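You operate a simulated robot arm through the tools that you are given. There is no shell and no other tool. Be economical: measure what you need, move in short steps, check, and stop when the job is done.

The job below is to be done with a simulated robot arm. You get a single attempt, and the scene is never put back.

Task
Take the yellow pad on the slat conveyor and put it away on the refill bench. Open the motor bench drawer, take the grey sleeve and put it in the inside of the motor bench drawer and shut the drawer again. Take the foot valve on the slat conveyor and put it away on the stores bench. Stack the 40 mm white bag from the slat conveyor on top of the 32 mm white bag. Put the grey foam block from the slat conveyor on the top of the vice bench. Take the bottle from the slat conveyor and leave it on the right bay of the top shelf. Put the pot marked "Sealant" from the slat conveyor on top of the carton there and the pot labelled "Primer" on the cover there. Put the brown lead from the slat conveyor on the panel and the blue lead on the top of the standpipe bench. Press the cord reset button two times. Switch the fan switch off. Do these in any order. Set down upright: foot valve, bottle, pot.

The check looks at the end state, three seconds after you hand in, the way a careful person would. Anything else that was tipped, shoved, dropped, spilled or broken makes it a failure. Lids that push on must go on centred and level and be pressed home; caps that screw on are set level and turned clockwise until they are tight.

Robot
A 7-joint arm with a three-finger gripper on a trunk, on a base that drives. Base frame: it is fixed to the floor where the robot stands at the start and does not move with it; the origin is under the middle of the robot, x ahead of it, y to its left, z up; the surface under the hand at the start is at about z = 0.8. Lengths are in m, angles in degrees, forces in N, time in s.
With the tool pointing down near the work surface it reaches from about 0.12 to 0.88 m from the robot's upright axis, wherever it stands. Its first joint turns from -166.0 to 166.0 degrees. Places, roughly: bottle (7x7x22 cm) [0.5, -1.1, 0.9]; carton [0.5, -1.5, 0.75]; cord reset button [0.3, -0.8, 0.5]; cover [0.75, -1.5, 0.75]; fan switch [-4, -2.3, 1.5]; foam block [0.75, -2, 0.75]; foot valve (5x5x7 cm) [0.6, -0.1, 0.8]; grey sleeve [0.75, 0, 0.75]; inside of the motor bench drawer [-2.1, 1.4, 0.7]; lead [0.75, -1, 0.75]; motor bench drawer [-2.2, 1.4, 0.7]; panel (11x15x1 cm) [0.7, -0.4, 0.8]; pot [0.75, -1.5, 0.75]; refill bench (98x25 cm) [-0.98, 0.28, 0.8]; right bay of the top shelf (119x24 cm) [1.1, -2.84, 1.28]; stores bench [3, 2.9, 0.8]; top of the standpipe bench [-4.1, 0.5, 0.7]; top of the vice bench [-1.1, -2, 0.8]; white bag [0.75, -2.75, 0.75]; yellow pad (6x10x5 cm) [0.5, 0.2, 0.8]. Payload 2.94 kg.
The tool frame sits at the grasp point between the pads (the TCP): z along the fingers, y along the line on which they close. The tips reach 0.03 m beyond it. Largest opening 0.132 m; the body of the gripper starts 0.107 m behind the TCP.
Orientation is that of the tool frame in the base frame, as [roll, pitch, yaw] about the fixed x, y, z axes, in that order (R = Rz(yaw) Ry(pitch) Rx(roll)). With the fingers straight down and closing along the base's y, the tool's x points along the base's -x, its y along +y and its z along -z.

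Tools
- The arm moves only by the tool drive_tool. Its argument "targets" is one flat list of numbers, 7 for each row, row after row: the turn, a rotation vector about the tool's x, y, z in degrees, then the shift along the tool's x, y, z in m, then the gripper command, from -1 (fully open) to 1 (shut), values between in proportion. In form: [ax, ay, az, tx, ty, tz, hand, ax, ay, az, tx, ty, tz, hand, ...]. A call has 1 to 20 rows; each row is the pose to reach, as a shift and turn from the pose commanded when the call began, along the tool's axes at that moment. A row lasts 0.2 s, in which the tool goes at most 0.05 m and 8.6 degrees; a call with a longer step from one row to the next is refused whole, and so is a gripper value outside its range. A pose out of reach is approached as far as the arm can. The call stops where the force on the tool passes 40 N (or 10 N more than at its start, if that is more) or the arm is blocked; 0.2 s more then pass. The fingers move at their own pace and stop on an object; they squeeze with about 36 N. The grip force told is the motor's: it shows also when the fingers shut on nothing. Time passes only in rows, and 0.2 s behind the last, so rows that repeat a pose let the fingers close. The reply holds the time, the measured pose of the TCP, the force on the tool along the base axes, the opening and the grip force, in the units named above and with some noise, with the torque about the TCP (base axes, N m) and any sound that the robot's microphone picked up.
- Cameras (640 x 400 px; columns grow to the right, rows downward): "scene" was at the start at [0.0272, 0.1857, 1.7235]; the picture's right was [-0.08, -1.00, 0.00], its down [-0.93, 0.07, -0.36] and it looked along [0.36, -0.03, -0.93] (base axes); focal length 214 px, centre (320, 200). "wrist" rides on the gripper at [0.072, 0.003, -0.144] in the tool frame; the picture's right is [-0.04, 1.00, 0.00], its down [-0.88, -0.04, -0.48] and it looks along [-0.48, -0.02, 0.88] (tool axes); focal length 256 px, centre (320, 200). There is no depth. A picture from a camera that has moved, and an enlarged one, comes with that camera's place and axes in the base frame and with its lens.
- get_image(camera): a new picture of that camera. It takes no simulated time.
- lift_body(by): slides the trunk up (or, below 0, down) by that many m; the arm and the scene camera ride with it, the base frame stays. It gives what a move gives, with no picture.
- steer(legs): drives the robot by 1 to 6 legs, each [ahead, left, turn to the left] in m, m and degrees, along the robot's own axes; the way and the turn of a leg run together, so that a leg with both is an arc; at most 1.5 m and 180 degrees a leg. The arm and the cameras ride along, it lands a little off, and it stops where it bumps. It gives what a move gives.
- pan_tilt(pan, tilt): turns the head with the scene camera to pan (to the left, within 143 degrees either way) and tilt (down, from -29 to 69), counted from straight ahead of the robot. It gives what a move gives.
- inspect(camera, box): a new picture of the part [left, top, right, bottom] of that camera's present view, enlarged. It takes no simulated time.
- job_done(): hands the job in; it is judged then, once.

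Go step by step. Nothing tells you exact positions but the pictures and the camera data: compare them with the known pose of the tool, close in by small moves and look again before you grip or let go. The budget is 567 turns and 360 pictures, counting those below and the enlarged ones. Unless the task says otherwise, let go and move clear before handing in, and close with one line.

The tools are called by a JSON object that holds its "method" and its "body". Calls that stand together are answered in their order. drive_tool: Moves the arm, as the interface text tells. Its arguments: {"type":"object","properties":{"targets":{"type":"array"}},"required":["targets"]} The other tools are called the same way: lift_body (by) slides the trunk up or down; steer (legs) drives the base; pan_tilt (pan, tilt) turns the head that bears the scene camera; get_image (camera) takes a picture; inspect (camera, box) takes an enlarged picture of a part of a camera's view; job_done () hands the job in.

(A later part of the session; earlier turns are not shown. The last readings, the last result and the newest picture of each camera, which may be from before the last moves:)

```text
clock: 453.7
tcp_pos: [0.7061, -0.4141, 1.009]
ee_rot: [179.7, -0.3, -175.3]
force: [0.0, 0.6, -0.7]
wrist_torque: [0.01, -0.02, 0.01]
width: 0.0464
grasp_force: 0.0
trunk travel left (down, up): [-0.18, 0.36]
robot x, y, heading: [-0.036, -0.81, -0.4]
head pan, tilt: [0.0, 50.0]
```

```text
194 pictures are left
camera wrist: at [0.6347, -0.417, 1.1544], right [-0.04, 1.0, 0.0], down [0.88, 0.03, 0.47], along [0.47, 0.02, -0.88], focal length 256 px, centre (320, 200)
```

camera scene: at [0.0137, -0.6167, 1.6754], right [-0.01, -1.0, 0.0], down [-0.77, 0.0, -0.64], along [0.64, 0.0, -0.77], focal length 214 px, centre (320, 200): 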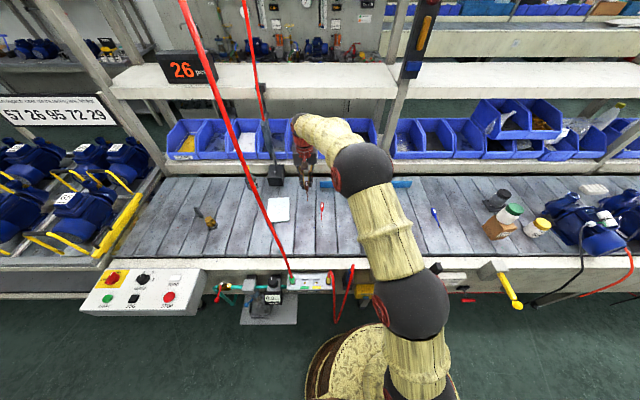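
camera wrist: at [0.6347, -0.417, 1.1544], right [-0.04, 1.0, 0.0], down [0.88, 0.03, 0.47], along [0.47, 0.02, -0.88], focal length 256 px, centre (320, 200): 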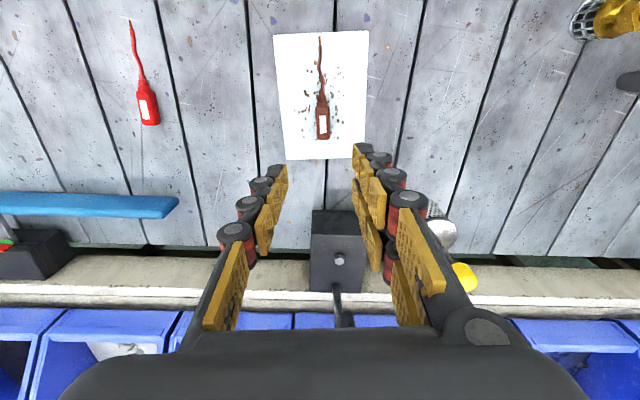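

The brown lead lies on the panel. Now I retrace away from the hose and prepare for the reset button on the conveyor front.

{"method": "drive_tool", "body": {"targets": [0, 0, 0, 0.008, -0.045, 0, 0.3, 0, 0, 0, 0.016, -0.09, 0, 0.3, 0, 0, 0, 0.024, -0.135, 0, 0.3, 0, 0, 0, 0.032, -0.18, 0, 0.3, 0, 0, 0, 0.04, -0.225, 0, 0.3, 0, 0, 0, 0.048, -0.27, 0, 0.3, 0, 0, 0, 0.056, -0.315, 0, 0.5, 0, 0, 0, 0.064, -0.36, 0, 1, 0, 0, 0, 0.11, -0.37, -0.01, 1, 0, 0, 0, 0.155, -0.37, -0.02, 1, 0, 0, 0, 0.2, -0.37, -0.03, 1, 0, 0, 0, 0.245, -0.37, -0.04, 1, 0, 0, 0, 0.29, -0.37, -0.05, 1]}}

{"method": "steer", "body": {"legs": [[-0.42, 0, 0]]}}

{"method": "get_image", "body": {"camera": "scene"}}

```text
clock: 456.5
tcp_pos: [0.446, -0.8064, 1.0604]
ee_rot: [179.8, -0.1, -175.3]
force: [0.1, -0.3, 0.0]
wrist_torque: [0.0, -0.02, 0.01]
width: 0.0
grasp_force: 28.3
trunk travel left (down, up): [-0.18, 0.36]
robot x, y, heading: [-0.0374, -0.8082, -0.4]
head pan, tilt: [0.0, 50.0]
```

```text
clock: 459.1
tcp_pos: [0.0223, -0.8041, 1.0601]
ee_rot: [179.7, -0.2, -175.5]
force: [0.5, -0.1, 0.0]
wrist_torque: [-0.02, 0.03, 0.01]
width: 0.0
grasp_force: 28.7
trunk travel left (down, up): [-0.18, 0.36]
robot x, y, heading: [-0.4626, -0.801, -0.6]
head pan, tilt: [0.0, 50.0]
```

```text
193 pictures are left
camera scene: at [-0.4111, -0.6137, 1.6755], right [-0.01, -1.0, 0.0], down [-0.77, 0.01, -0.64], along [0.64, -0.01, -0.77], focal length 214 px, centre (320, 200)
```

scene: 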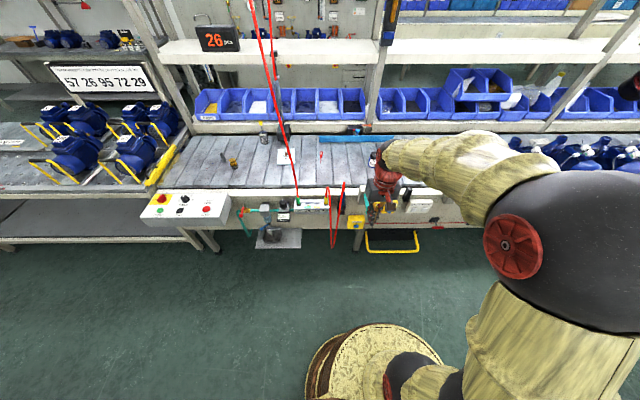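

{"method": "inspect", "body": {"camera": "scene", "box": [310, 180, 410, 245]}}

```text
6.15 times, centred on (360, 212) of scene
camera zoom: at [-0.4111, -0.6137, 1.6755], right [-0.01, -1.0, 0.0], down [-0.77, 0.01, -0.64], along [0.64, -0.01, -0.77], focal length 1320 px, centre (74, 123)
```

zoom: 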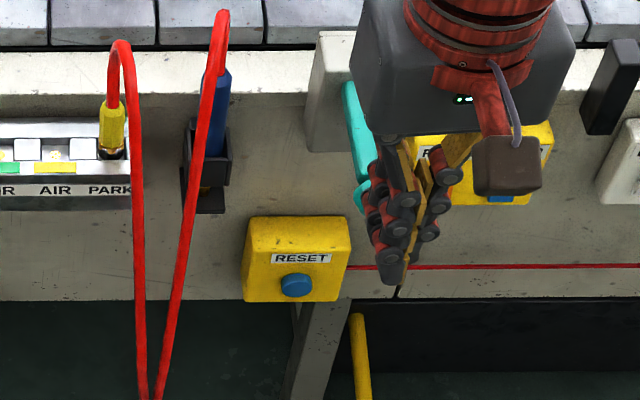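

The RESET button is at about (0.32, -0.853, 0.536), facing me. I'll turn the hand, go lower and level it to point at the button.

{"method": "drive_tool", "body": {"targets": [0, 0, 8.5, 0, 0, 0, 1, 0, 0, 17, 0, 0, 0, 1, 0, 0, 25.5, 0, 0, 0, 1, 0, 0, 34, 0, 0, 0, 1, 0, 0, 42.5, 0, 0, 0, 1, 0, 0, 51, 0, 0, 0, 1, 0, 0, 59.5, 0, 0, 0, 1, 0, 0, 68, 0, 0, 0, 1, 0, 0, 76.5, 0, 0, 0, 1, 0, 0, 85, 0, 0, 0, 1, 0, 0, 93.5, 0, 0, 0, 1, 0, 0, 94.5, 0, -0.045, 0, 1]}}

{"method": "drive_tool", "body": {"targets": [-8, 0, 0, 0, 0, 0.04, 1, -16, 0, 0, 0, 0, 0.08, 1, -24, 0, 0, 0, 0, 0.12, 1, -32, 0, 0, 0, 0, 0.16, 1, -40, 0, 0, 0, 0.005, 0.2, 1, -48, 0, 0, 0, 0.01, 0.24, 1, -56, 0, 0, 0, 0.015, 0.28, 1, -64, 0, 0, 0, 0.02, 0.32, 1, -72, 0, 0, 0, 0.025, 0.36, 1, -80, 0, 0, 0, 0.03, 0.4, 1, -87, 0, 0, 0, 0.035, 0.44, 1, -89.7, 0, 0, 0, 0.04, 0.48, 1, -89.7, 0, 0, 0, 0.04, 0.522, 1]}}

{"method": "get_image", "body": {"camera": "wrist"}}

{"method": "get_image", "body": {"camera": "scene"}}

```text
clock: 461.7
tcp_pos: [0.024, -0.8468, 1.0576]
ee_rot: [-179.7, -0.4, 89.9]
force: [0.4, 0.2, 0.9]
wrist_torque: [-0.01, 0.0, -0.01]
width: 0.0
grasp_force: 28.4
trunk travel left (down, up): [-0.18, 0.36]
robot x, y, heading: [-0.4636, -0.8017, -0.6]
head pan, tilt: [0.0, 50.0]
```

```text
clock: 464.7
tcp_pos: [0.2784, -0.9118, 0.885]
ee_rot: [59.6, 7.3, 88.5]
force: [-0.8, -0.6, 2.2]
wrist_torque: [-0.02, 0.18, 0.02]
width: 0.0001
grasp_force: 28.7
out of reach, approached as far as the arm can: row 5, 6, 7, 8, 9, 10, 11, 12, 13
trunk travel left (down, up): [-0.18, 0.36]
robot x, y, heading: [-0.4594, -0.8034, -0.5]
head pan, tilt: [0.0, 50.0]
stopped in row 13: the arm was blocked; the commanded pose is now the measured one
```

```text
191 pictures are left
camera wrist: at [0.1544, -0.8467, 0.8052], right [-0.5, 0.08, 0.86], down [-0.41, -0.9, -0.16], along [0.76, -0.44, 0.48], focal length 256 px, centre (320, 200)
```

wrist: 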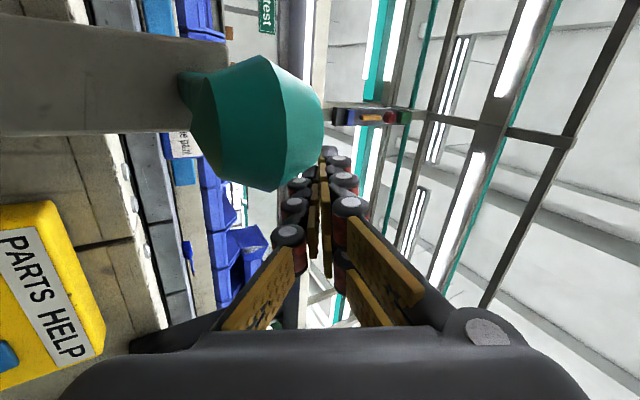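

```text
190 pictures are left
camera scene: at [-0.4134, -0.6133, 1.6758], right [-0.01, -1.0, 0.0], down [-0.77, 0.01, -0.64], along [0.64, -0.01, -0.77], focal length 214 px, centre (320, 200)
```

scene: 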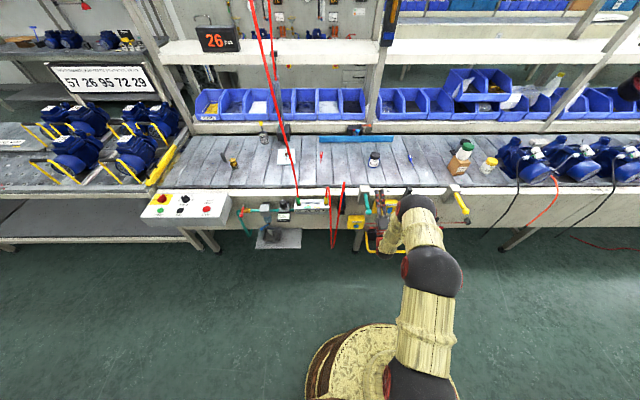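

The arm ran into its limits and ended pointing upward beside the teal lever. I'll back straight out along -x, then re-plan with the robot placed differently.

{"method": "drive_tool", "body": {"targets": [0, 0, 0, 0, 0.0075, -0.013, 1, 0, 0, 0, 0, 0.015, -0.026, 1, 0, 0, 0, 0, 0.03, -0.052, 1, 0, 0, 0, 0, 0.045, -0.078, 1, 0, 0, 0, 0, 0.06, -0.104, 1]}}

{"method": "get_image", "body": {"camera": "scene"}}

```text
clock: 465.9
tcp_pos: [0.1569, -0.9097, 0.8766]
ee_rot: [60.1, 7.2, 88.6]
force: [0.5, -0.8, 0.3]
wrist_torque: [-0.02, 0.0, 0.01]
width: 0.0
grasp_force: 28.5
trunk travel left (down, up): [-0.18, 0.36]
robot x, y, heading: [-0.4611, -0.8046, -0.6]
head pan, tilt: [0.0, 50.0]
```

```text
189 pictures are left
camera scene: at [-0.411, -0.6137, 1.6755], right [-0.01, -1.0, 0.0], down [-0.77, 0.01, -0.64], along [0.64, -0.01, -0.77], focal length 214 px, centre (320, 200)
```

scene: 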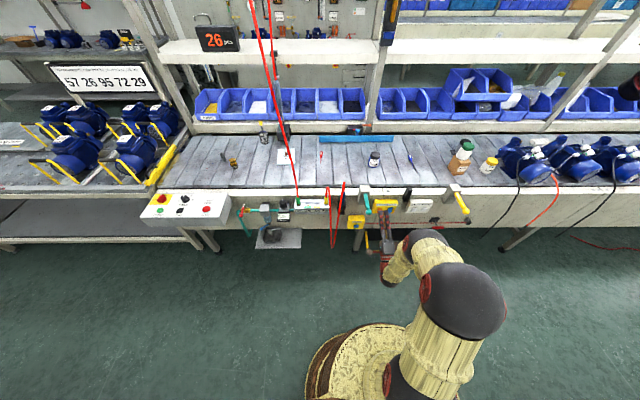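

{"method": "inspect", "body": {"camera": "scene", "box": [310, 180, 474, 285]}}

```text
3.81 times, centred on (392, 232) of scene
camera zoom: at [-0.411, -0.6137, 1.6755], right [-0.01, -1.0, 0.0], down [-0.77, 0.01, -0.64], along [0.64, -0.01, -0.77], focal length 817 px, centre (46, 76)
```

zoom: 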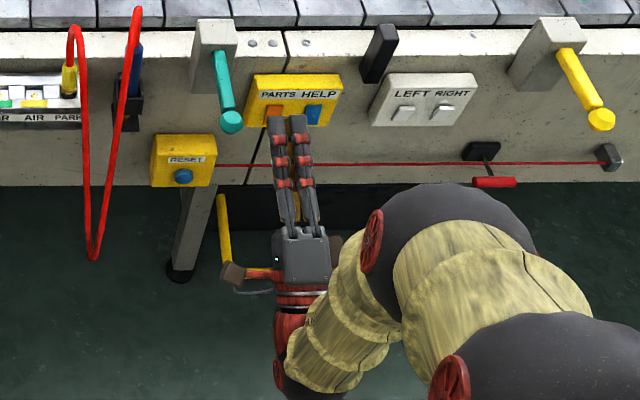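

Nothing was disturbed. From this pose I'll try lowering and levelling the hand in front of the button.

{"method": "drive_tool", "body": {"targets": [3.3, -0.1, 0.8, 0.011, -0.0325, -0.0172, 1, 6.7, -0.2, 1.6, 0.022, -0.065, -0.0344, 1, 10, -0.3, 2.3, 0.033, -0.0976, -0.0517, 1, 13.3, -0.4, 3.1, 0.0442, -0.13, -0.0689, 1, 16.7, -0.5, 3.9, 0.0553, -0.1627, -0.0861, 1, 20, -0.6, 4.7, 0.0663, -0.1952, -0.1033, 1, 23.3, -0.7, 5.4, 0.0774, -0.2277, -0.1206, 1, 26.7, -0.9, 6.2, 0.0884, -0.26, -0.1378, 1, 30, -1, 7, 0.0995, -0.2928, -0.155, 1]}}

{"method": "get_image", "body": {"camera": "wrist"}}

```text
clock: 467.9
tcp_pos: [0.1187, -0.8722, 0.5718]
ee_rot: [90.2, 0.3, 90.7]
force: [0.1, 0.0, 0.7]
wrist_torque: [0.01, 0.1, 0.01]
width: 0.0
grasp_force: 28.7
out of reach, approached as far as the arm can: row 5, 6, 7, 8, 9
trunk travel left (down, up): [-0.18, 0.36]
robot x, y, heading: [-0.4609, -0.8014, -0.7]
head pan, tilt: [0.0, 50.0]
```

```text
187 pictures are left
camera wrist: at [-0.0266, -0.8011, 0.5761], right [0.0, -0.04, 1.0], down [-0.47, -0.88, -0.03], along [0.88, -0.47, -0.02], focal length 256 px, centre (320, 200)
```

wrist: 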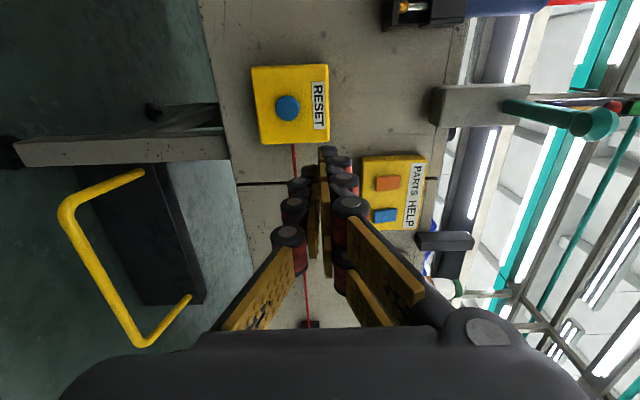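

The hand now points level at the fascia. I'll drop the trunk 4 cm and shift the base left to line up with the button.

{"method": "lift_body", "body": {"by": -0.04}}

{"method": "steer", "body": {"legs": [[0, 0.023, 0]]}}

{"method": "drive_tool", "body": {"targets": [0, 0, 0, 0, 0, 0.04, 1, 0, 0, 0, 0, 0, 0.08, 1, 0, 0, 0, 0, 0, 0.12, 1]}}

{"method": "get_image", "body": {"camera": "wrist"}}

```text
clock: 468.8
tcp_pos: [0.1191, -0.8718, 0.5335]
ee_rot: [90.1, 0.2, 90.6]
force: [0.6, 0.2, -0.2]
wrist_torque: [0.04, -0.02, 0.04]
width: 0.0
grasp_force: 28.9
trunk travel left (down, up): [-0.14, 0.4]
robot x, y, heading: [-0.4651, -0.8024, -0.7]
head pan, tilt: [0.0, 50.0]
```

```text
clock: 469.6
tcp_pos: [0.1188, -0.8491, 0.5332]
ee_rot: [90.3, 0.4, 90.6]
force: [0.4, -0.7, 0.1]
wrist_torque: [0.0, -0.03, 0.03]
width: 0.0
grasp_force: 29.1
trunk travel left (down, up): [-0.14, 0.4]
robot x, y, heading: [-0.4604, -0.7837, -0.6]
head pan, tilt: [0.0, 50.0]
```

```text
clock: 470.4
tcp_pos: [0.2318, -0.8705, 0.5301]
ee_rot: [90.3, 0.2, 91.8]
force: [-1.1, 0.5, -0.5]
wrist_torque: [-0.03, 0.01, 0.0]
width: 0.0
grasp_force: 28.6
out of reach, approached as far as the arm can: row 1, 2, 3
trunk travel left (down, up): [-0.14, 0.4]
robot x, y, heading: [-0.4609, -0.7826, -0.7]
head pan, tilt: [0.0, 50.0]
```

```text
186 pictures are left
camera wrist: at [0.0852, -0.8031, 0.535], right [0.01, -0.04, 1.0], down [-0.45, -0.89, -0.03], along [0.89, -0.45, -0.02], focal length 256 px, centre (320, 200)
```

wrist: 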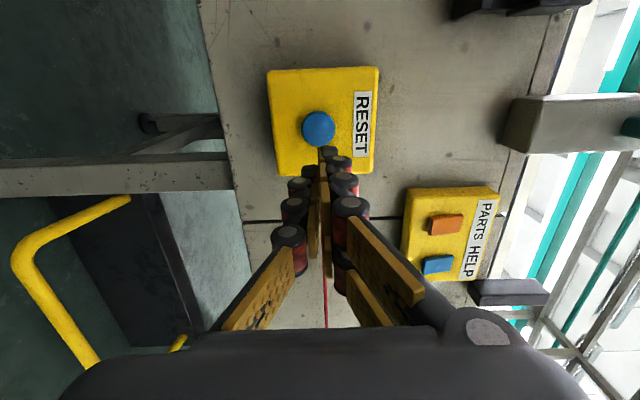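

{"method": "steer", "body": {"legs": [[0, 0.022, 0.7], [0.03, 0, 0]]}}

{"method": "get_image", "body": {"camera": "wrist"}}

```text
clock: 471.6
tcp_pos: [0.2634, -0.8404, 0.5309]
ee_rot: [90.2, 0.3, 92.5]
force: [-0.4, 0.3, 0.8]
wrist_torque: [-0.01, 0.02, 0.02]
width: 0.0001
grasp_force: 28.3
trunk travel left (down, up): [-0.14, 0.4]
robot x, y, heading: [-0.4306, -0.7576, -0.1]
head pan, tilt: [0.0, 50.0]
```

```text
185 pictures are left
camera wrist: at [0.1157, -0.7744, 0.5356], right [0.0, -0.04, 1.0], down [-0.44, -0.9, -0.03], along [0.9, -0.43, -0.02], focal length 256 px, centre (320, 200)
```

wrist: 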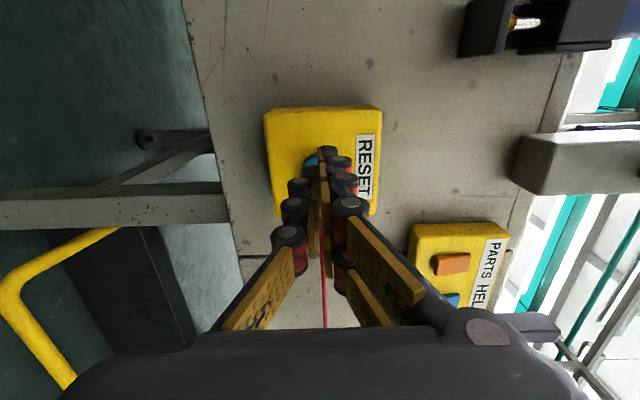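

{"method": "steer", "body": {"legs": [[0.03, -0.003, 0]]}}

{"method": "get_image", "body": {"camera": "wrist"}}

```text
clock: 472.4
tcp_pos: [0.2927, -0.8431, 0.5317]
ee_rot: [90.2, 0.4, 92.6]
force: [-0.1, -0.5, -0.7]
wrist_torque: [-0.03, 0.0, 0.01]
width: 0.0001
grasp_force: 28.8
trunk travel left (down, up): [-0.14, 0.4]
robot x, y, heading: [-0.3991, -0.7623, 0.2]
head pan, tilt: [0.0, 50.0]
```

```text
184 pictures are left
camera wrist: at [0.1457, -0.7772, 0.5356], right [0.0, -0.04, 1.0], down [-0.43, -0.9, -0.03], along [0.9, -0.43, -0.02], focal length 256 px, centre (320, 200)
```

wrist: 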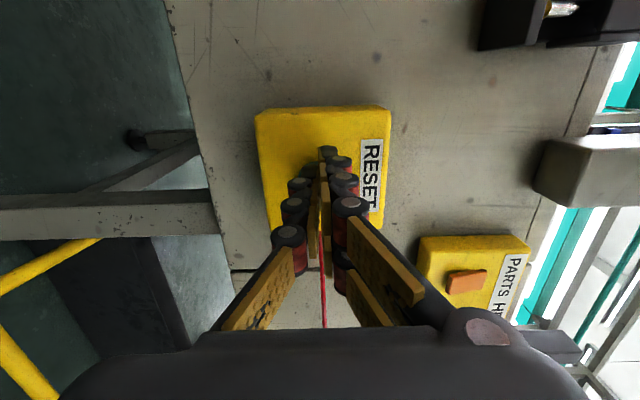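

{"method": "drive_tool", "body": {"targets": [0, 0, 0, 0, 0, 0.004, 1, 0, 0, 0, 0, 0, 0.008, 1, 0, 0, 0, 0, 0, 0.011, 1, 0, 0, 0, 0, 0, 0.014, 1, 0, 0, 0, 0, 0, 0.017, 1, 0, 0, 0, 0, 0, 0.02, 1, 0, 0, 0, 0, 0, 0.023, 1]}}

```text
clock: 473.7
tcp_pos: [0.3037, -0.8425, 0.5281]
ee_rot: [90.6, 0.1, 92.9]
force: [-26.9, 0.4, 7.8]
wrist_torque: [-0.02, -0.28, -0.45]
width: 0.0058
grasp_force: 28.4
trunk travel left (down, up): [-0.14, 0.4]
robot x, y, heading: [-0.4003, -0.7592, 0.2]
head pan, tilt: [0.0, 50.0]
heard: click
stopped in row 6: the force on the tool passed its limit at 46 N (the readings are from after the stop); the commanded pose is now the measured one
```

Heard a click: one press. I back off 2.5 cm and press once more.

{"method": "drive_tool", "body": {"targets": [0, 0, 0, 0, 0, -0.01, 1, 0, 0, 0, 0, 0, -0.02, 1, 0, 0, 0, 0, 0, -0.025, 1, 0, 0, 0, 0, 0, -0.025, 1]}}

{"method": "drive_tool", "body": {"targets": [0, 0, 0, 0, 0, 0.008, 1, 0, 0, 0, 0, 0, 0.014, 1, 0, 0, 0, 0, 0, 0.018, 1, 0, 0, 0, 0, 0, 0.021, 1, 0, 0, 0, 0, 0, 0.024, 1, 0, 0, 0, 0, 0, 0.027, 1, 0, 0, 0, 0, 0, 0.03, 1, 0, 0, 0, 0, 0, 0.033, 1]}}

```text
clock: 474.7
tcp_pos: [0.2819, -0.8454, 0.5317]
ee_rot: [90.5, 0.1, 92.8]
force: [0.2, -0.2, 0.3]
wrist_torque: [-0.05, 0.0, 0.01]
width: 0.0001
grasp_force: 28.9
trunk travel left (down, up): [-0.14, 0.4]
robot x, y, heading: [-0.4057, -0.76, 0.2]
head pan, tilt: [0.0, 50.0]
```

```text
clock: 476.2
tcp_pos: [0.3032, -0.8432, 0.528]
ee_rot: [90.8, 0.0, 92.9]
force: [-26.6, 0.1, 6.6]
wrist_torque: [-0.06, -0.26, -0.44]
width: 0.0061
grasp_force: 28.9
trunk travel left (down, up): [-0.14, 0.4]
robot x, y, heading: [-0.403, -0.7632, 0.3]
head pan, tilt: [0.0, 50.0]
heard: click
stopped in row 7: the force on the tool passed its limit at 45 N (the readings are from after the stop); the commanded pose is now the measured one
```

Second click heard. Now I back out well clear of the lever, raise and fold the hand down.

{"method": "drive_tool", "body": {"targets": [0, 0, 0, 0, 0, -0.03, 1, 0, 0, 0, 0, 0, -0.07, 1, 0, 0, 0, 0, 0, -0.11, 1, 0, 0, 0, 0, 0, -0.15, 1, 0, 0, 0, 0, 0, -0.19, 1]}}

{"method": "steer", "body": {"legs": [[-0.08, 0, 0]]}}

{"method": "get_image", "body": {"camera": "scene"}}

```text
clock: 477.4
tcp_pos: [0.1175, -0.853, 0.5315]
ee_rot: [90.6, 0.2, 93.0]
force: [0.5, -0.4, 0.5]
wrist_torque: [-0.04, 0.01, 0.01]
width: 0.0
grasp_force: 28.5
trunk travel left (down, up): [-0.14, 0.4]
robot x, y, heading: [-0.401, -0.7627, 0.0]
head pan, tilt: [0.0, 50.0]
```

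```text
clock: 478.5
tcp_pos: [0.0365, -0.853, 0.5296]
ee_rot: [90.7, 0.2, 92.8]
force: [0.8, -0.1, -0.7]
wrist_torque: [0.02, -0.02, 0.02]
width: 0.0
grasp_force: 28.7
trunk travel left (down, up): [-0.14, 0.4]
robot x, y, heading: [-0.4808, -0.7618, 0.2]
head pan, tilt: [0.0, 50.0]
```

```text
183 pictures are left
camera scene: at [-0.4321, -0.5714, 1.6355], right [0.0, -1.0, 0.0], down [-0.77, 0.0, -0.64], along [0.64, 0.0, -0.77], focal length 214 px, centre (320, 200)
```

scene: 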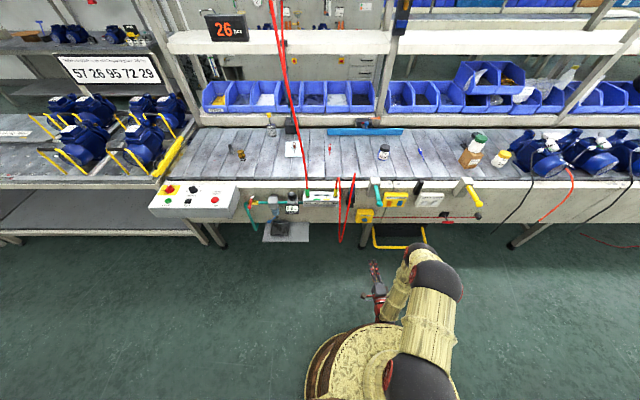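

{"method": "lift_body", "body": {"by": 0.3}}

{"method": "drive_tool", "body": {"targets": [0, 0, 0, 0, 0.045, 0, 1, 0, 0, 0, 0, 0.09, 0, 1, 0, 0, 0, 0, 0.135, 0, 1, 0, 0, 0, 0, 0.18, 0, 1, 0, 0, 0, 0, 0.225, 0, 1, 8, 0, 0, 0, 0.26, 0, 1, 16, 0, 0, 0, 0.3, 0, 1, 24, 0, 0, 0, 0.3, 0, 1, 32, 0, 0, 0, 0.3, 0, 1, 40, 0, 0, 0, 0.3, 0, 1, 48, 0, 0, 0, 0.3, 0, 1, 56, 0, 0, 0, 0.3, 0, 1, 64, 0, 0, 0, 0.3, 0, 1, 72, 0, 0, 0, 0.3, 0, 1, 80, 0, 0, 0, 0.3, 0, 1, 88, 0, 0, 0, 0.3, 0, 1, 89.4, 0, 0, 0, 0.3, 0, 1]}}

{"method": "get_image", "body": {"camera": "scene"}}

```text
clock: 481.5
tcp_pos: [0.0381, -0.8544, 0.832]
ee_rot: [90.6, 0.1, 92.8]
force: [1.2, -0.5, -0.2]
wrist_torque: [0.01, 0.01, -0.01]
width: 0.0001
grasp_force: 28.5
trunk travel left (down, up): [-0.44, 0.1]
robot x, y, heading: [-0.483, -0.7642, -0.0]
head pan, tilt: [0.0, 50.0]
```

```text
clock: 485.1
tcp_pos: [0.0402, -0.8529, 1.1326]
ee_rot: [-180.0, 0.0, 92.6]
force: [-0.5, -1.9, 0.2]
wrist_torque: [0.11, -0.07, 0.01]
width: 0.0002
grasp_force: 28.7
out of reach, approached as far as the arm can: row 14, 15
trunk travel left (down, up): [-0.44, 0.1]
robot x, y, heading: [-0.4851, -0.7647, 0.0]
head pan, tilt: [0.0, 50.0]
```

```text
182 pictures are left
camera scene: at [-0.4344, -0.5723, 1.9356], right [0.0, -1.0, 0.0], down [-0.77, 0.0, -0.64], along [0.64, 0.0, -0.77], focal length 214 px, centre (320, 200)
```

scene: 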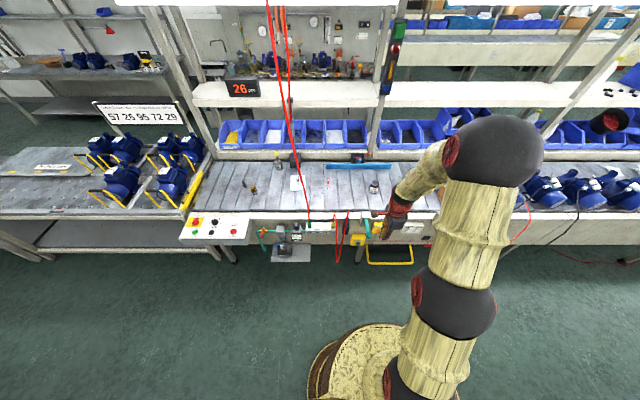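

Next the blue lead. I restore trunk height, turn the hand, and drive to it.

{"method": "drive_tool", "body": {"targets": [0, 0, -8, 0, 0, 0, 0.5, 0, 0, -16, 0, 0, 0, 0, 0, 0, -24, 0, 0, 0, 0, 0, 0, -32, 0, 0, 0, 0, 0, 0, -40, 0, 0, 0, 0, 0, 0, -48, 0, 0, 0, 0, 0, 0, -56, 0, 0, 0, 0, 0, 0, -64, 0, 0, 0, 0, 0, 0, -72, 0, 0, 0, 0, 0, 0, -80, 0, 0, 0, 0, 0, 0, -87, 0, 0, 0, 0]}}

{"method": "steer", "body": {"legs": [[0, -0.35, 0], [0.4, 0, 0]]}}

{"method": "get_image", "body": {"camera": "wrist"}}

```text
clock: 487.5
tcp_pos: [0.0402, -0.8527, 1.1311]
ee_rot: [-179.9, -0.1, -180.0]
force: [-0.6, 0.3, 0.4]
wrist_torque: [-0.04, 0.02, 0.0]
width: 0.0661
grasp_force: 0.1
trunk travel left (down, up): [-0.44, 0.1]
robot x, y, heading: [-0.4851, -0.7632, 0.1]
head pan, tilt: [0.0, 50.0]
```

```text
clock: 491.9
tcp_pos: [0.4477, -1.1952, 1.1324]
ee_rot: [-179.9, -0.1, -179.7]
force: [0.5, -0.4, -0.5]
wrist_torque: [0.0, 0.02, 0.01]
width: 0.0661
grasp_force: 0.0
trunk travel left (down, up): [-0.44, 0.1]
robot x, y, heading: [-0.0748, -1.1061, 0.4]
head pan, tilt: [0.0, 50.0]
```

```text
181 pictures are left
camera wrist: at [0.3764, -1.1924, 1.2754], right [0.04, 1.0, 0.0], down [0.88, -0.03, 0.47], along [0.47, -0.02, -0.88], focal length 256 px, centre (320, 200)
```

wrist: 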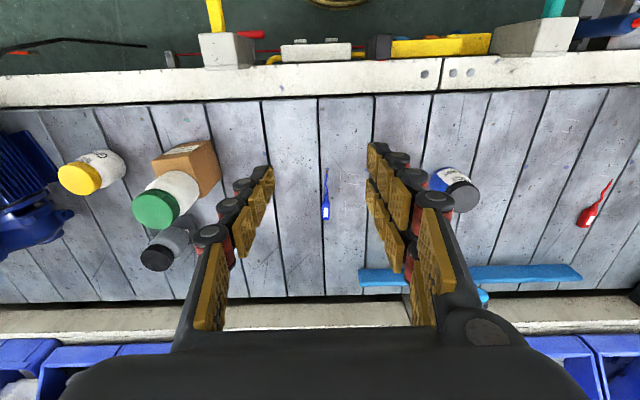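

{"method": "drive_tool", "body": {"targets": [0, 0, 0, -0.035, 0.001, 0.02, -0.1, 0, 0, 0, -0.07, 0.002, 0.04, -0.1, 0, 0, 0, -0.105, 0.003, 0.06, -0.1, 0, 0, 0, -0.14, 0.004, 0.08, -0.1, 0, 0, 0, -0.175, 0.004, 0.1, -0.1, 0, 0, 0, -0.199, 0.004, 0.13, -0.1, 0, 0, 0, -0.199, 0.004, 0.17, -0.1, 0, 0, 0, -0.199, 0.004, 0.21, -0.1, 0, 0, 0, -0.199, 0.004, 0.235, -0.1]}}

{"method": "get_image", "body": {"camera": "wrist"}}

```text
clock: 493.9
tcp_pos: [0.6487, -1.1907, 0.8964]
ee_rot: [-179.8, 0.0, -179.7]
force: [0.9, 1.3, -0.7]
wrist_torque: [0.02, 0.06, -0.02]
width: 0.0723
grasp_force: 0.1
trunk travel left (down, up): [-0.44, 0.1]
robot x, y, heading: [-0.0741, -1.1106, 0.4]
head pan, tilt: [0.0, 50.0]
```

```text
180 pictures are left
camera wrist: at [0.5765, -1.1877, 1.0397], right [0.04, 1.0, 0.0], down [0.88, -0.03, 0.47], along [0.47, -0.02, -0.88], focal length 256 px, centre (320, 200)
```

wrist: 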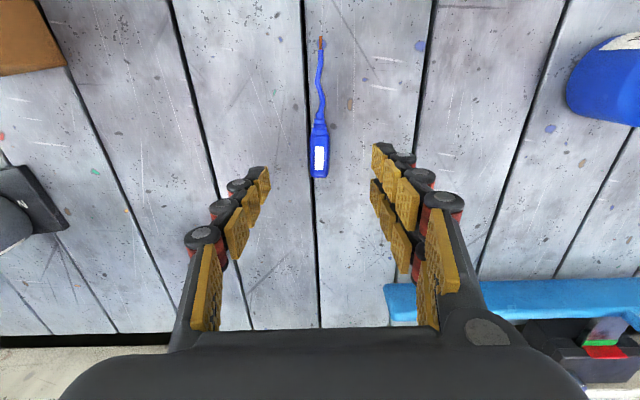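

{"method": "drive_tool", "body": {"targets": [0, 0, 0, -0.001, -0.001, 0.03, -0.1, 0, 0, 0, -0.001, -0.001, 0.055, -0.1, 0, 0, 0, -0.001, -0.001, 0.065, -0.1, 0, 0, 0, -0.001, -0.001, 0.066, 0.3, 0, 0, 0, -0.001, -0.001, 0.066, 1, 0, 0, 0, -0.001, -0.001, 0.066, 1, 0, 0, 0, -0.001, -0.001, 0.066, 1, 0, 0, 0, -0.001, -0.001, 0.066, 1, 0, 0, 0, -0.001, -0.001, 0.04, 1, 0, 0, 0, -0.001, -0.001, 0, 1, 0, 0, 0, -0.001, -0.001, -0.04, 1, 0, 0, 0, -0.001, -0.001, -0.09, 1, 0, 0, 0, -0.001, -0.001, -0.14, 1]}}

{"method": "get_image", "body": {"camera": "wrist"}}

```text
clock: 496.6
tcp_pos: [0.6452, -1.1909, 1.0357]
ee_rot: [-179.9, -0.2, -179.7]
force: [-1.8, 0.5, -1.6]
wrist_torque: [-0.03, -0.16, 0.01]
width: 0.0168
grasp_force: 36.2
trunk travel left (down, up): [-0.44, 0.1]
robot x, y, heading: [-0.0755, -1.1116, 0.6]
head pan, tilt: [0.0, 50.0]
```

```text
179 pictures are left
camera wrist: at [0.5735, -1.1877, 1.1795], right [0.04, 1.0, 0.0], down [0.88, -0.03, 0.47], along [0.47, -0.02, -0.88], focal length 256 px, centre (320, 200)
```

wrist: 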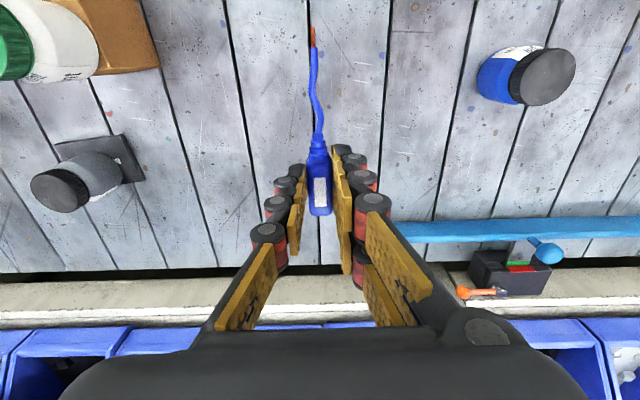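

The blue lead is held. I tuck the arm and drive around the +y end to the standpipe bench.

{"method": "drive_tool", "body": {"targets": [0, 0, 0, 0.04, 0, -0.02, 1, 0, 0, 0, 0.08, 0, -0.04, 1, 0, 0, 0, 0.12, 0, -0.06, 1, 0, 0, 0, 0.16, 0, -0.08, 1, 0, 0, 0, 0.2, 0, -0.1, 1, 0, 0, 0, 0.24, 0.01, -0.12, 1, 0, 0, 0, 0.28, 0.02, -0.14, 1]}}

{"method": "steer", "body": {"legs": [[-0.1, 0, 0], [0, 0, 89.4], [1.45, 0, 0], [1.45, 0, 0], [1.45, 0, 0], [1.45, 0, 0]]}}

```text
clock: 498.2
tcp_pos: [0.3692, -1.171, 1.1773]
ee_rot: [-179.8, 0.0, -179.7]
force: [0.1, -0.1, -0.2]
wrist_torque: [-0.05, -0.04, -0.02]
width: 0.0165
grasp_force: 35.6
trunk travel left (down, up): [-0.44, 0.1]
robot x, y, heading: [-0.0705, -1.1094, 0.3]
head pan, tilt: [0.0, 50.0]
```

```text
clock: 530.1
tcp_pos: [-0.1148, 5.0695, 1.1761]
ee_rot: [-179.8, 0.0, -90.5]
force: [0.0, -0.5, -1.2]
wrist_torque: [0.01, 0.01, -0.02]
width: 0.0168
grasp_force: 36.1
trunk travel left (down, up): [-0.44, 0.1]
robot x, y, heading: [-0.1824, 4.6241, 89.9]
head pan, tilt: [0.0, 50.0]
```

{"method": "steer", "body": {"legs": [[0, 0, 90], [1.45, 0, 0], [1.42, 0, 0], [0, 0, 90], [1.5, 0, 0]]}}

{"method": "pan_tilt", "body": {"pan": -20, "tilt": 30}}

{"method": "get_image", "body": {"camera": "scene"}}

```text
clock: 559.1
tcp_pos: [-3.1631, 2.7229, 1.176]
ee_rot: [-179.9, 0.1, 90.0]
force: [-0.4, -0.2, -0.2]
wrist_torque: [0.0, -0.01, -0.03]
width: 0.0168
grasp_force: 36.3
trunk travel left (down, up): [-0.44, 0.1]
robot x, y, heading: [-3.1016, 3.1687, -90.0]
head pan, tilt: [0.0, 50.0]
```

```text
clock: 559.9
tcp_pos: [-3.1629, 2.7218, 1.177]
ee_rot: [-179.8, 0.0, 90.1]
force: [-0.9, -0.6, 0.1]
wrist_torque: [-0.01, 0.0, 0.01]
width: 0.017
grasp_force: 36.1
trunk travel left (down, up): [-0.44, 0.1]
robot x, y, heading: [-3.0988, 3.1701, -89.7]
head pan, tilt: [-20.0, 30.0]
```

```text
178 pictures are left
camera scene: at [-2.9381, 3.1142, 1.9649], right [-0.94, 0.34, 0.0], down [0.17, 0.47, -0.87], along [-0.29, -0.81, -0.5], focal length 214 px, centre (320, 200)
```

scene: 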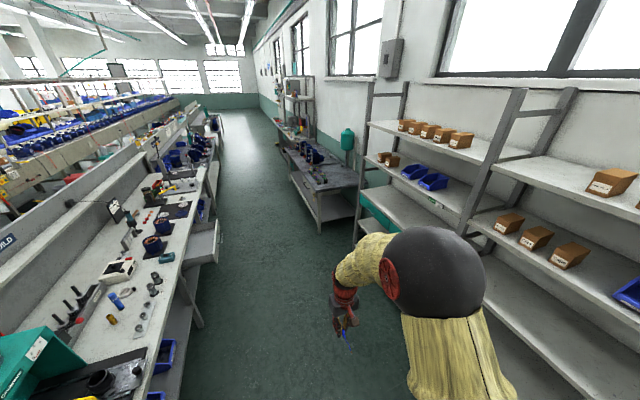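

{"method": "steer", "body": {"legs": [[1.3, 0.1, 0], [1.3, 0, 0], [0, 0, -90]]}}

{"method": "pan_tilt", "body": {"pan": 0, "tilt": 45}}

{"method": "get_image", "body": {"camera": "scene"}}

{"method": "get_image", "body": {"camera": "wrist"}}

```text
clock: 576.6
tcp_pos: [-3.4719, 0.6176, 1.1767]
ee_rot: [-180.0, 0.0, -1.8]
force: [-0.1, 0.0, -1.0]
wrist_torque: [-0.02, 0.0, -0.04]
width: 0.0169
grasp_force: 36.2
trunk travel left (down, up): [-0.44, 0.1]
robot x, y, heading: [-3.0277, 0.5414, 178.5]
head pan, tilt: [-20.0, 30.0]
```

```text
clock: 577.4
tcp_pos: [-3.4713, 0.6165, 1.1766]
ee_rot: [-179.9, -0.1, -1.8]
force: [0.4, 0.8, -0.4]
wrist_torque: [0.02, -0.02, -0.02]
width: 0.0165
grasp_force: 36.1
trunk travel left (down, up): [-0.44, 0.1]
robot x, y, heading: [-3.027, 0.5373, 178.6]
head pan, tilt: [0.0, 45.0]
```

```text
177 pictures are left
camera scene: at [-3.0833, 0.3503, 1.9424], right [0.03, 1.0, 0.0], down [0.71, -0.02, -0.71], along [-0.71, 0.02, -0.71], focal length 214 px, centre (320, 200)
```

scene: 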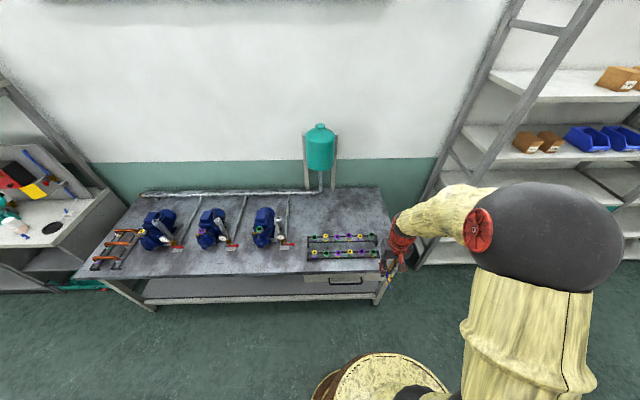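

```text
176 pictures are left
camera wrist: at [-3.3994, 0.6114, 1.3208], right [-0.07, -1.0, 0.0], down [-0.88, 0.06, 0.48], along [-0.47, 0.04, -0.88], focal length 256 px, centre (320, 200)
```

wrist: 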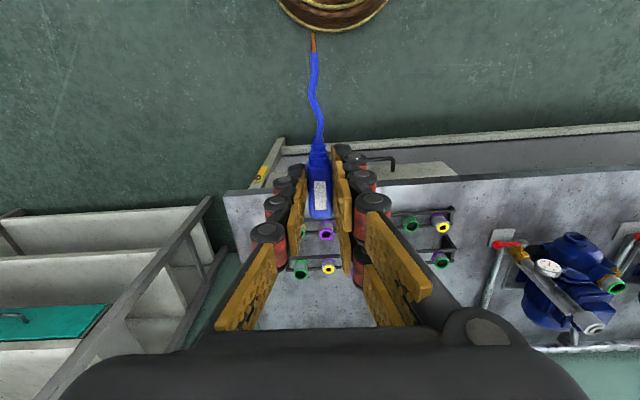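

{"method": "inspect", "body": {"camera": "scene", "box": [180, 180, 400, 300]}}

```text
2.91 times, centred on (290, 240) of scene
camera zoom: at [-3.0833, 0.3503, 1.9424], right [0.03, 1.0, 0.0], down [0.71, -0.02, -0.71], along [-0.71, 0.02, -0.71], focal length 624 px, centre (407, 84)
```

zoom: 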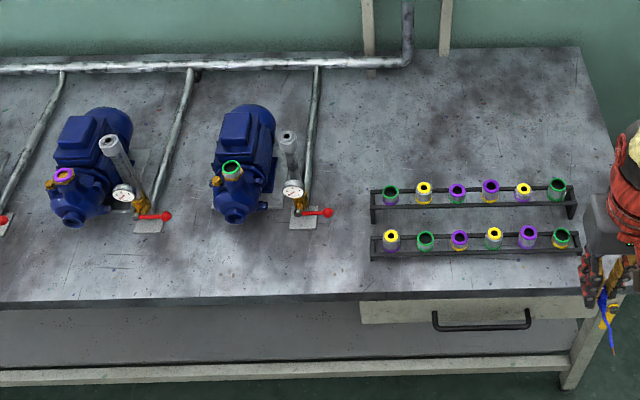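

The front strip of the bench ahead of the pumps is clear. I'll strafe to it, turn the hand so the lead lies along the bench, and lower.

{"method": "steer", "body": {"legs": [[0, 0.35, 1.4]]}}

{"method": "drive_tool", "body": {"targets": [0, 0, 8, 0, 0, 0, 1, 0, 0, 16, 0, 0, 0, 1, 0, 0, 24, 0, 0, 0, 1, 0, 0, 32, 0, 0, 0, 1, 0, 0, 40, 0, 0, 0, 1, 0, 0, 48, 0, 0, 0, 1, 0, 0, 56, 0, 0, 0, 1, 0, 0, 64, 0, 0, 0, 1, 0, 0, 72, 0, 0, 0, 1, 0, 0, 80, 0, 0, 0, 1, 0, 0, 88, 0, 0, 0, 1, 0, 0, 90, 0, 0, 0, 1]}}

{"method": "get_image", "body": {"camera": "wrist"}}

{"method": "get_image", "body": {"camera": "scene"}}

```text
clock: 579.7
tcp_pos: [-3.4794, 0.2475, 1.1774]
ee_rot: [-179.9, -0.1, -0.6]
force: [0.2, -0.8, -0.5]
wrist_torque: [0.05, 0.01, 0.0]
width: 0.0168
grasp_force: 35.4
trunk travel left (down, up): [-0.44, 0.1]
robot x, y, heading: [-3.0294, 0.1772, 179.1]
head pan, tilt: [0.0, 45.0]
```

```text
clock: 582.3
tcp_pos: [-3.4774, 0.2461, 1.1764]
ee_rot: [179.9, 0.1, -90.7]
force: [0.5, -0.1, -0.8]
wrist_torque: [0.0, -0.03, -0.01]
width: 0.0165
grasp_force: 36.6
trunk travel left (down, up): [-0.44, 0.1]
robot x, y, heading: [-3.0374, 0.18, 179.6]
head pan, tilt: [0.0, 45.0]
```

```text
174 pictures are left
camera wrist: at [-3.4833, 0.1741, 1.321], right [-1.0, 0.06, 0.0], down [0.05, 0.88, 0.48], along [0.03, 0.48, -0.88], focal length 256 px, centre (320, 200)
```

wrist: 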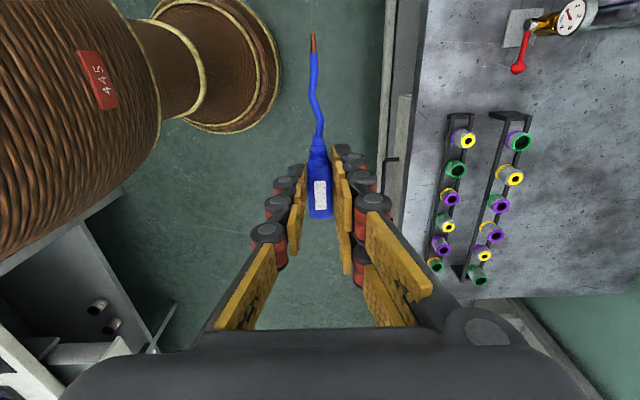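

```text
173 pictures are left
camera scene: at [-3.0862, -0.0113, 1.9424], right [0.01, 1.0, 0.0], down [0.71, -0.01, -0.71], along [-0.71, 0.01, -0.71], focal length 214 px, centre (320, 200)
```

scene: 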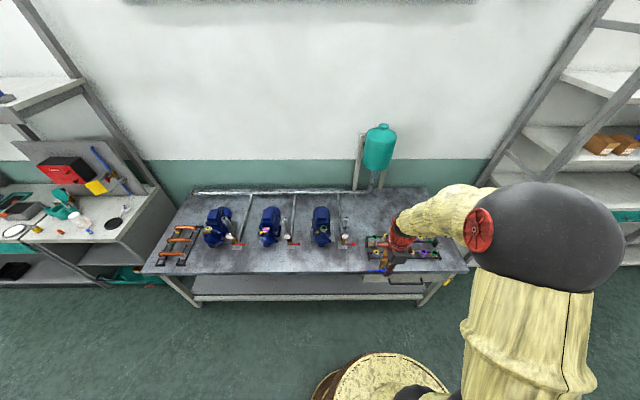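

{"method": "drive_tool", "body": {"targets": [0, 0, 0, 0.012, 0.042, 0, 1, 0, 0, 0, 0.024, 0.084, 0, 1, 0, 0, 0, 0.036, 0.126, 0, 1, 0, 0, 0, 0.048, 0.168, 0, 1, 0, 0, 0, 0.06, 0.21, 0, 1, 0, 0, 0, 0.072, 0.25, 0.01, 1, 0, 0, 0, 0.079, 0.277, 0.04, 1, 0, 0, 0, 0.079, 0.277, 0.09, 1, 0, 0, 0, 0.079, 0.277, 0.14, 1, 0, 0, 0, 0.079, 0.277, 0.19, 1, 0, 0, 0, 0.079, 0.277, 0.24, 1, 0, 0, 0, 0.079, 0.277, 0.28, 1]}}

{"method": "get_image", "body": {"camera": "wrist"}}

{"method": "inspect", "body": {"camera": "scene", "box": [280, 190, 440, 300]}}

```text
clock: 584.9
tcp_pos: [-3.7586, 0.1701, 0.895]
ee_rot: [179.9, 0.0, -90.6]
force: [-0.9, 0.1, -0.6]
wrist_torque: [-0.03, -0.1, 0.0]
width: 0.017
grasp_force: 36.3
trunk travel left (down, up): [-0.44, 0.1]
robot x, y, heading: [-3.0326, 0.1798, 179.6]
head pan, tilt: [0.0, 45.0]
```

```text
172 pictures are left
camera wrist: at [-3.7615, 0.0968, 1.0388], right [-1.0, 0.05, 0.0], down [0.05, 0.88, 0.48], along [0.03, 0.48, -0.88], focal length 256 px, centre (320, 200)
```

wrist: 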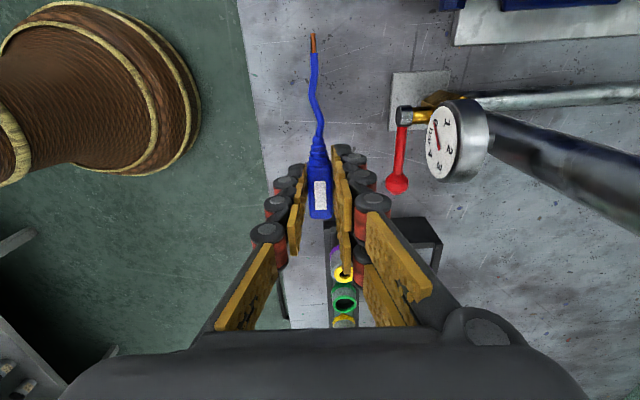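

```text
3.64 times, centred on (360, 245) of scene
camera zoom: at [-3.0873, -0.0116, 1.9423], right [0.01, 1.0, 0.0], down [0.71, -0.01, -0.71], along [-0.71, 0.01, -0.71], focal length 780 px, centre (174, 36)
```

zoom: 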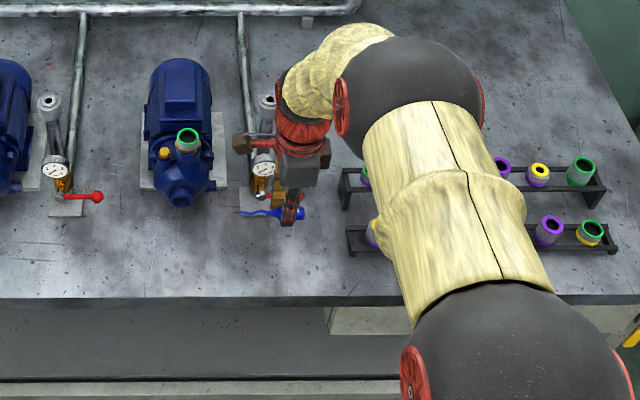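

{"method": "drive_tool", "body": {"targets": [0, 0, 0, 0.02, -0.005, 0.02, 1, 0, 0, 0, 0.02, -0.005, 0.04, 1, 0, 0, 0, 0.02, -0.005, 0.05, 1, 0, 0, 0, 0.02, -0.005, 0.055, 1, 0, 0, 0, 0.02, -0.005, 0.06, 1, 0, 0, 0, 0.02, -0.005, 0.065, 1, 0, 0, 0, 0.02, -0.005, 0.07, 1, 0, 0, 0, 0.02, -0.005, 0.075, 1, 0, 0, 0, 0.02, -0.005, 0.08, 1, 0, 0, 0, 0.02, -0.005, 0.085, 1]}}

{"method": "get_image", "body": {"camera": "wrist"}}

```text
clock: 587.1
tcp_pos: [-3.7519, 0.1516, 0.8123]
ee_rot: [180.0, 0.1, -90.6]
force: [-0.1, -0.2, -0.2]
wrist_torque: [-0.01, -0.04, -0.01]
width: 0.0168
grasp_force: 36.0
trunk travel left (down, up): [-0.44, 0.1]
robot x, y, heading: [-3.0354, 0.1783, 179.4]
head pan, tilt: [0.0, 45.0]
```

```text
170 pictures are left
camera wrist: at [-3.7562, 0.0792, 0.9554], right [-1.0, 0.05, 0.0], down [0.05, 0.88, 0.48], along [0.03, 0.48, -0.88], focal length 256 px, centre (320, 200)
```

wrist: 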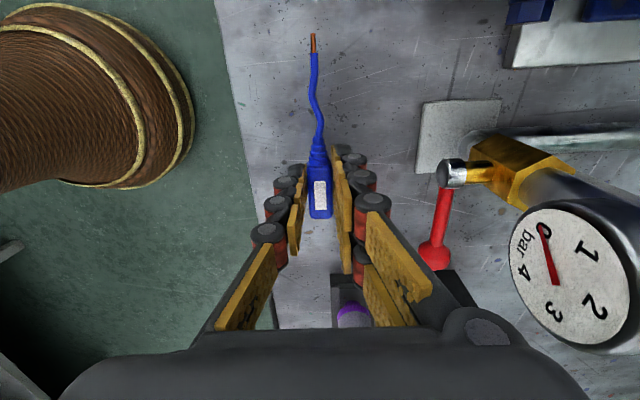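

{"method": "drive_tool", "body": {"targets": [0, 0, 0, 0, 0, 0.005, 1, 0, 0, 0, 0, 0, 0.01, 1, 0, 0, 0, 0, 0, 0.014, 1, 0, 0, 0, 0, 0, 0.018, 1, 0, 0, 0, 0, 0, 0.021, 1, 0, 0, 0, 0, 0, 0.024, 1, 0, 0, 0, 0, 0, 0.027, 1, 0, 0, 0, 0, 0, 0.03, 1, 0, 0, 0, 0, 0, 0.033, 1, 0, 0, 0, 0, 0, 0.036, 1, 0, 0, 0, 0, 0, 0.039, 1, 0, 0, 0, 0, 0, 0.042, 1]}}

```text
clock: 589.7
tcp_pos: [-3.751, 0.1518, 0.7699]
ee_rot: [-179.9, 0.1, -90.8]
force: [0.6, 0.2, -0.4]
wrist_torque: [-0.02, -0.01, 0.01]
width: 0.0167
grasp_force: 36.2
trunk travel left (down, up): [-0.44, 0.1]
robot x, y, heading: [-3.036, 0.1752, 179.0]
head pan, tilt: [0.0, 45.0]
```

{"method": "get_image", "body": {"camera": "wrist"}}

{"method": "inspect", "body": {"camera": "scene", "box": [310, 210, 390, 270]}}

```text
169 pictures are left
camera wrist: at [-3.7558, 0.0788, 0.9134], right [-1.0, 0.05, 0.0], down [0.05, 0.88, 0.48], along [0.03, 0.48, -0.88], focal length 256 px, centre (320, 200)
```

wrist: 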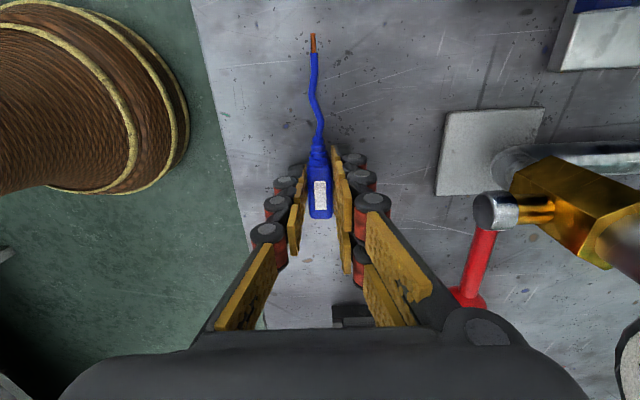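

```text
6.67 times, centred on (350, 240) of scene
camera zoom: at [-3.0865, -0.0114, 1.9424], right [0.01, 1.0, 0.0], down [0.71, -0.01, -0.71], along [-0.71, 0.01, -0.71], focal length 1430 px, centre (120, -67)
```

zoom: 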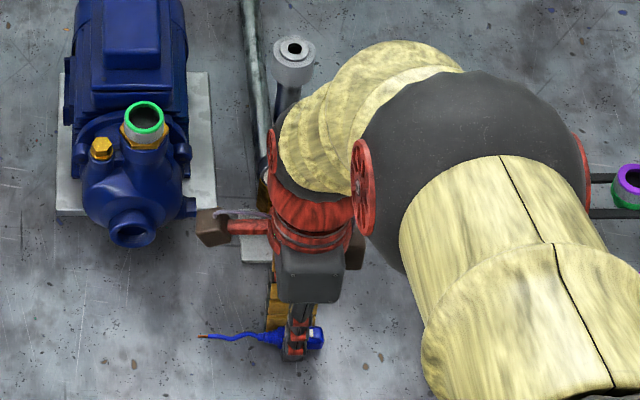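

{"method": "drive_tool", "body": {"targets": [0, 0, 0, 0, 0, 0.004, 1, 0, 0, 0, 0, 0, 0.007, 1, 0, 0, 0, 0, 0, 0.01, 1, 0, 0, 0, 0, 0, 0.013, 1, 0, 0, 0, 0, 0, 0.016, 1, 0, 0, 0, 0, 0, 0.019, 1, 0, 0, 0, 0, 0, 0.022, 1, 0, 0, 0, 0, 0, 0.025, 1]}}

```text
clock: 590.4
tcp_pos: [-3.7525, 0.1507, 0.7699]
ee_rot: [-180.0, 0.1, -90.7]
force: [13.7, -0.5, 23.5]
wrist_torque: [-0.21, -0.37, 0.01]
width: 0.0169
grasp_force: 36.1
trunk travel left (down, up): [-0.44, 0.1]
robot x, y, heading: [-3.0357, 0.1794, 179.4]
head pan, tilt: [0.0, 45.0]
stopped in row 3: the force on the tool passed its limit at 44 N (the readings are from after the stop); the commanded pose is now the measured one
```

{"method": "drive_tool", "body": {"targets": [0, 0, 0, 0, 0, -0.002, 0.7, 0, 0, 0, 0, 0, -0.002, 0.4, 0, 0, 0, 0, 0, -0.002, 0.4, 0, 0, 0, 0, 0, -0.03, 0.4, 0, 0, 0, 0, 0, -0.07, 0.4, 0, 0, 0, 0, 0, -0.12, 0.4, 0, 0, 0, 0, 0, -0.17, 0.4, 0, 0, 0, 0, 0, -0.22, 0.4, 0, 0, 0, 0, 0, -0.27, 0.4, 0, 0, 0, 0, 0, -0.32, 0.4]}}

{"method": "get_image", "body": {"camera": "wrist"}}

```text
clock: 592.6
tcp_pos: [-3.7514, 0.1533, 1.0865]
ee_rot: [180.0, 0.1, -90.5]
force: [1.0, 0.4, -0.3]
wrist_torque: [0.02, 0.05, 0.01]
width: 0.0395
grasp_force: 0.0
trunk travel left (down, up): [-0.44, 0.1]
robot x, y, heading: [-3.0324, 0.1775, 179.5]
head pan, tilt: [0.0, 45.0]
```

```text
167 pictures are left
camera wrist: at [-3.7554, 0.0807, 1.23], right [-1.0, 0.05, 0.0], down [0.05, 0.88, 0.48], along [0.03, 0.48, -0.88], focal length 256 px, centre (320, 200)
```

wrist: 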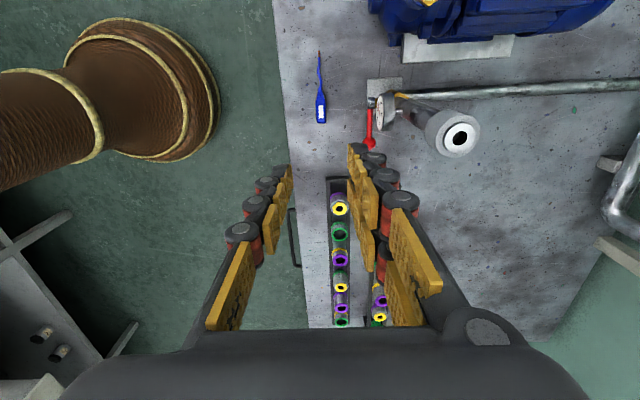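

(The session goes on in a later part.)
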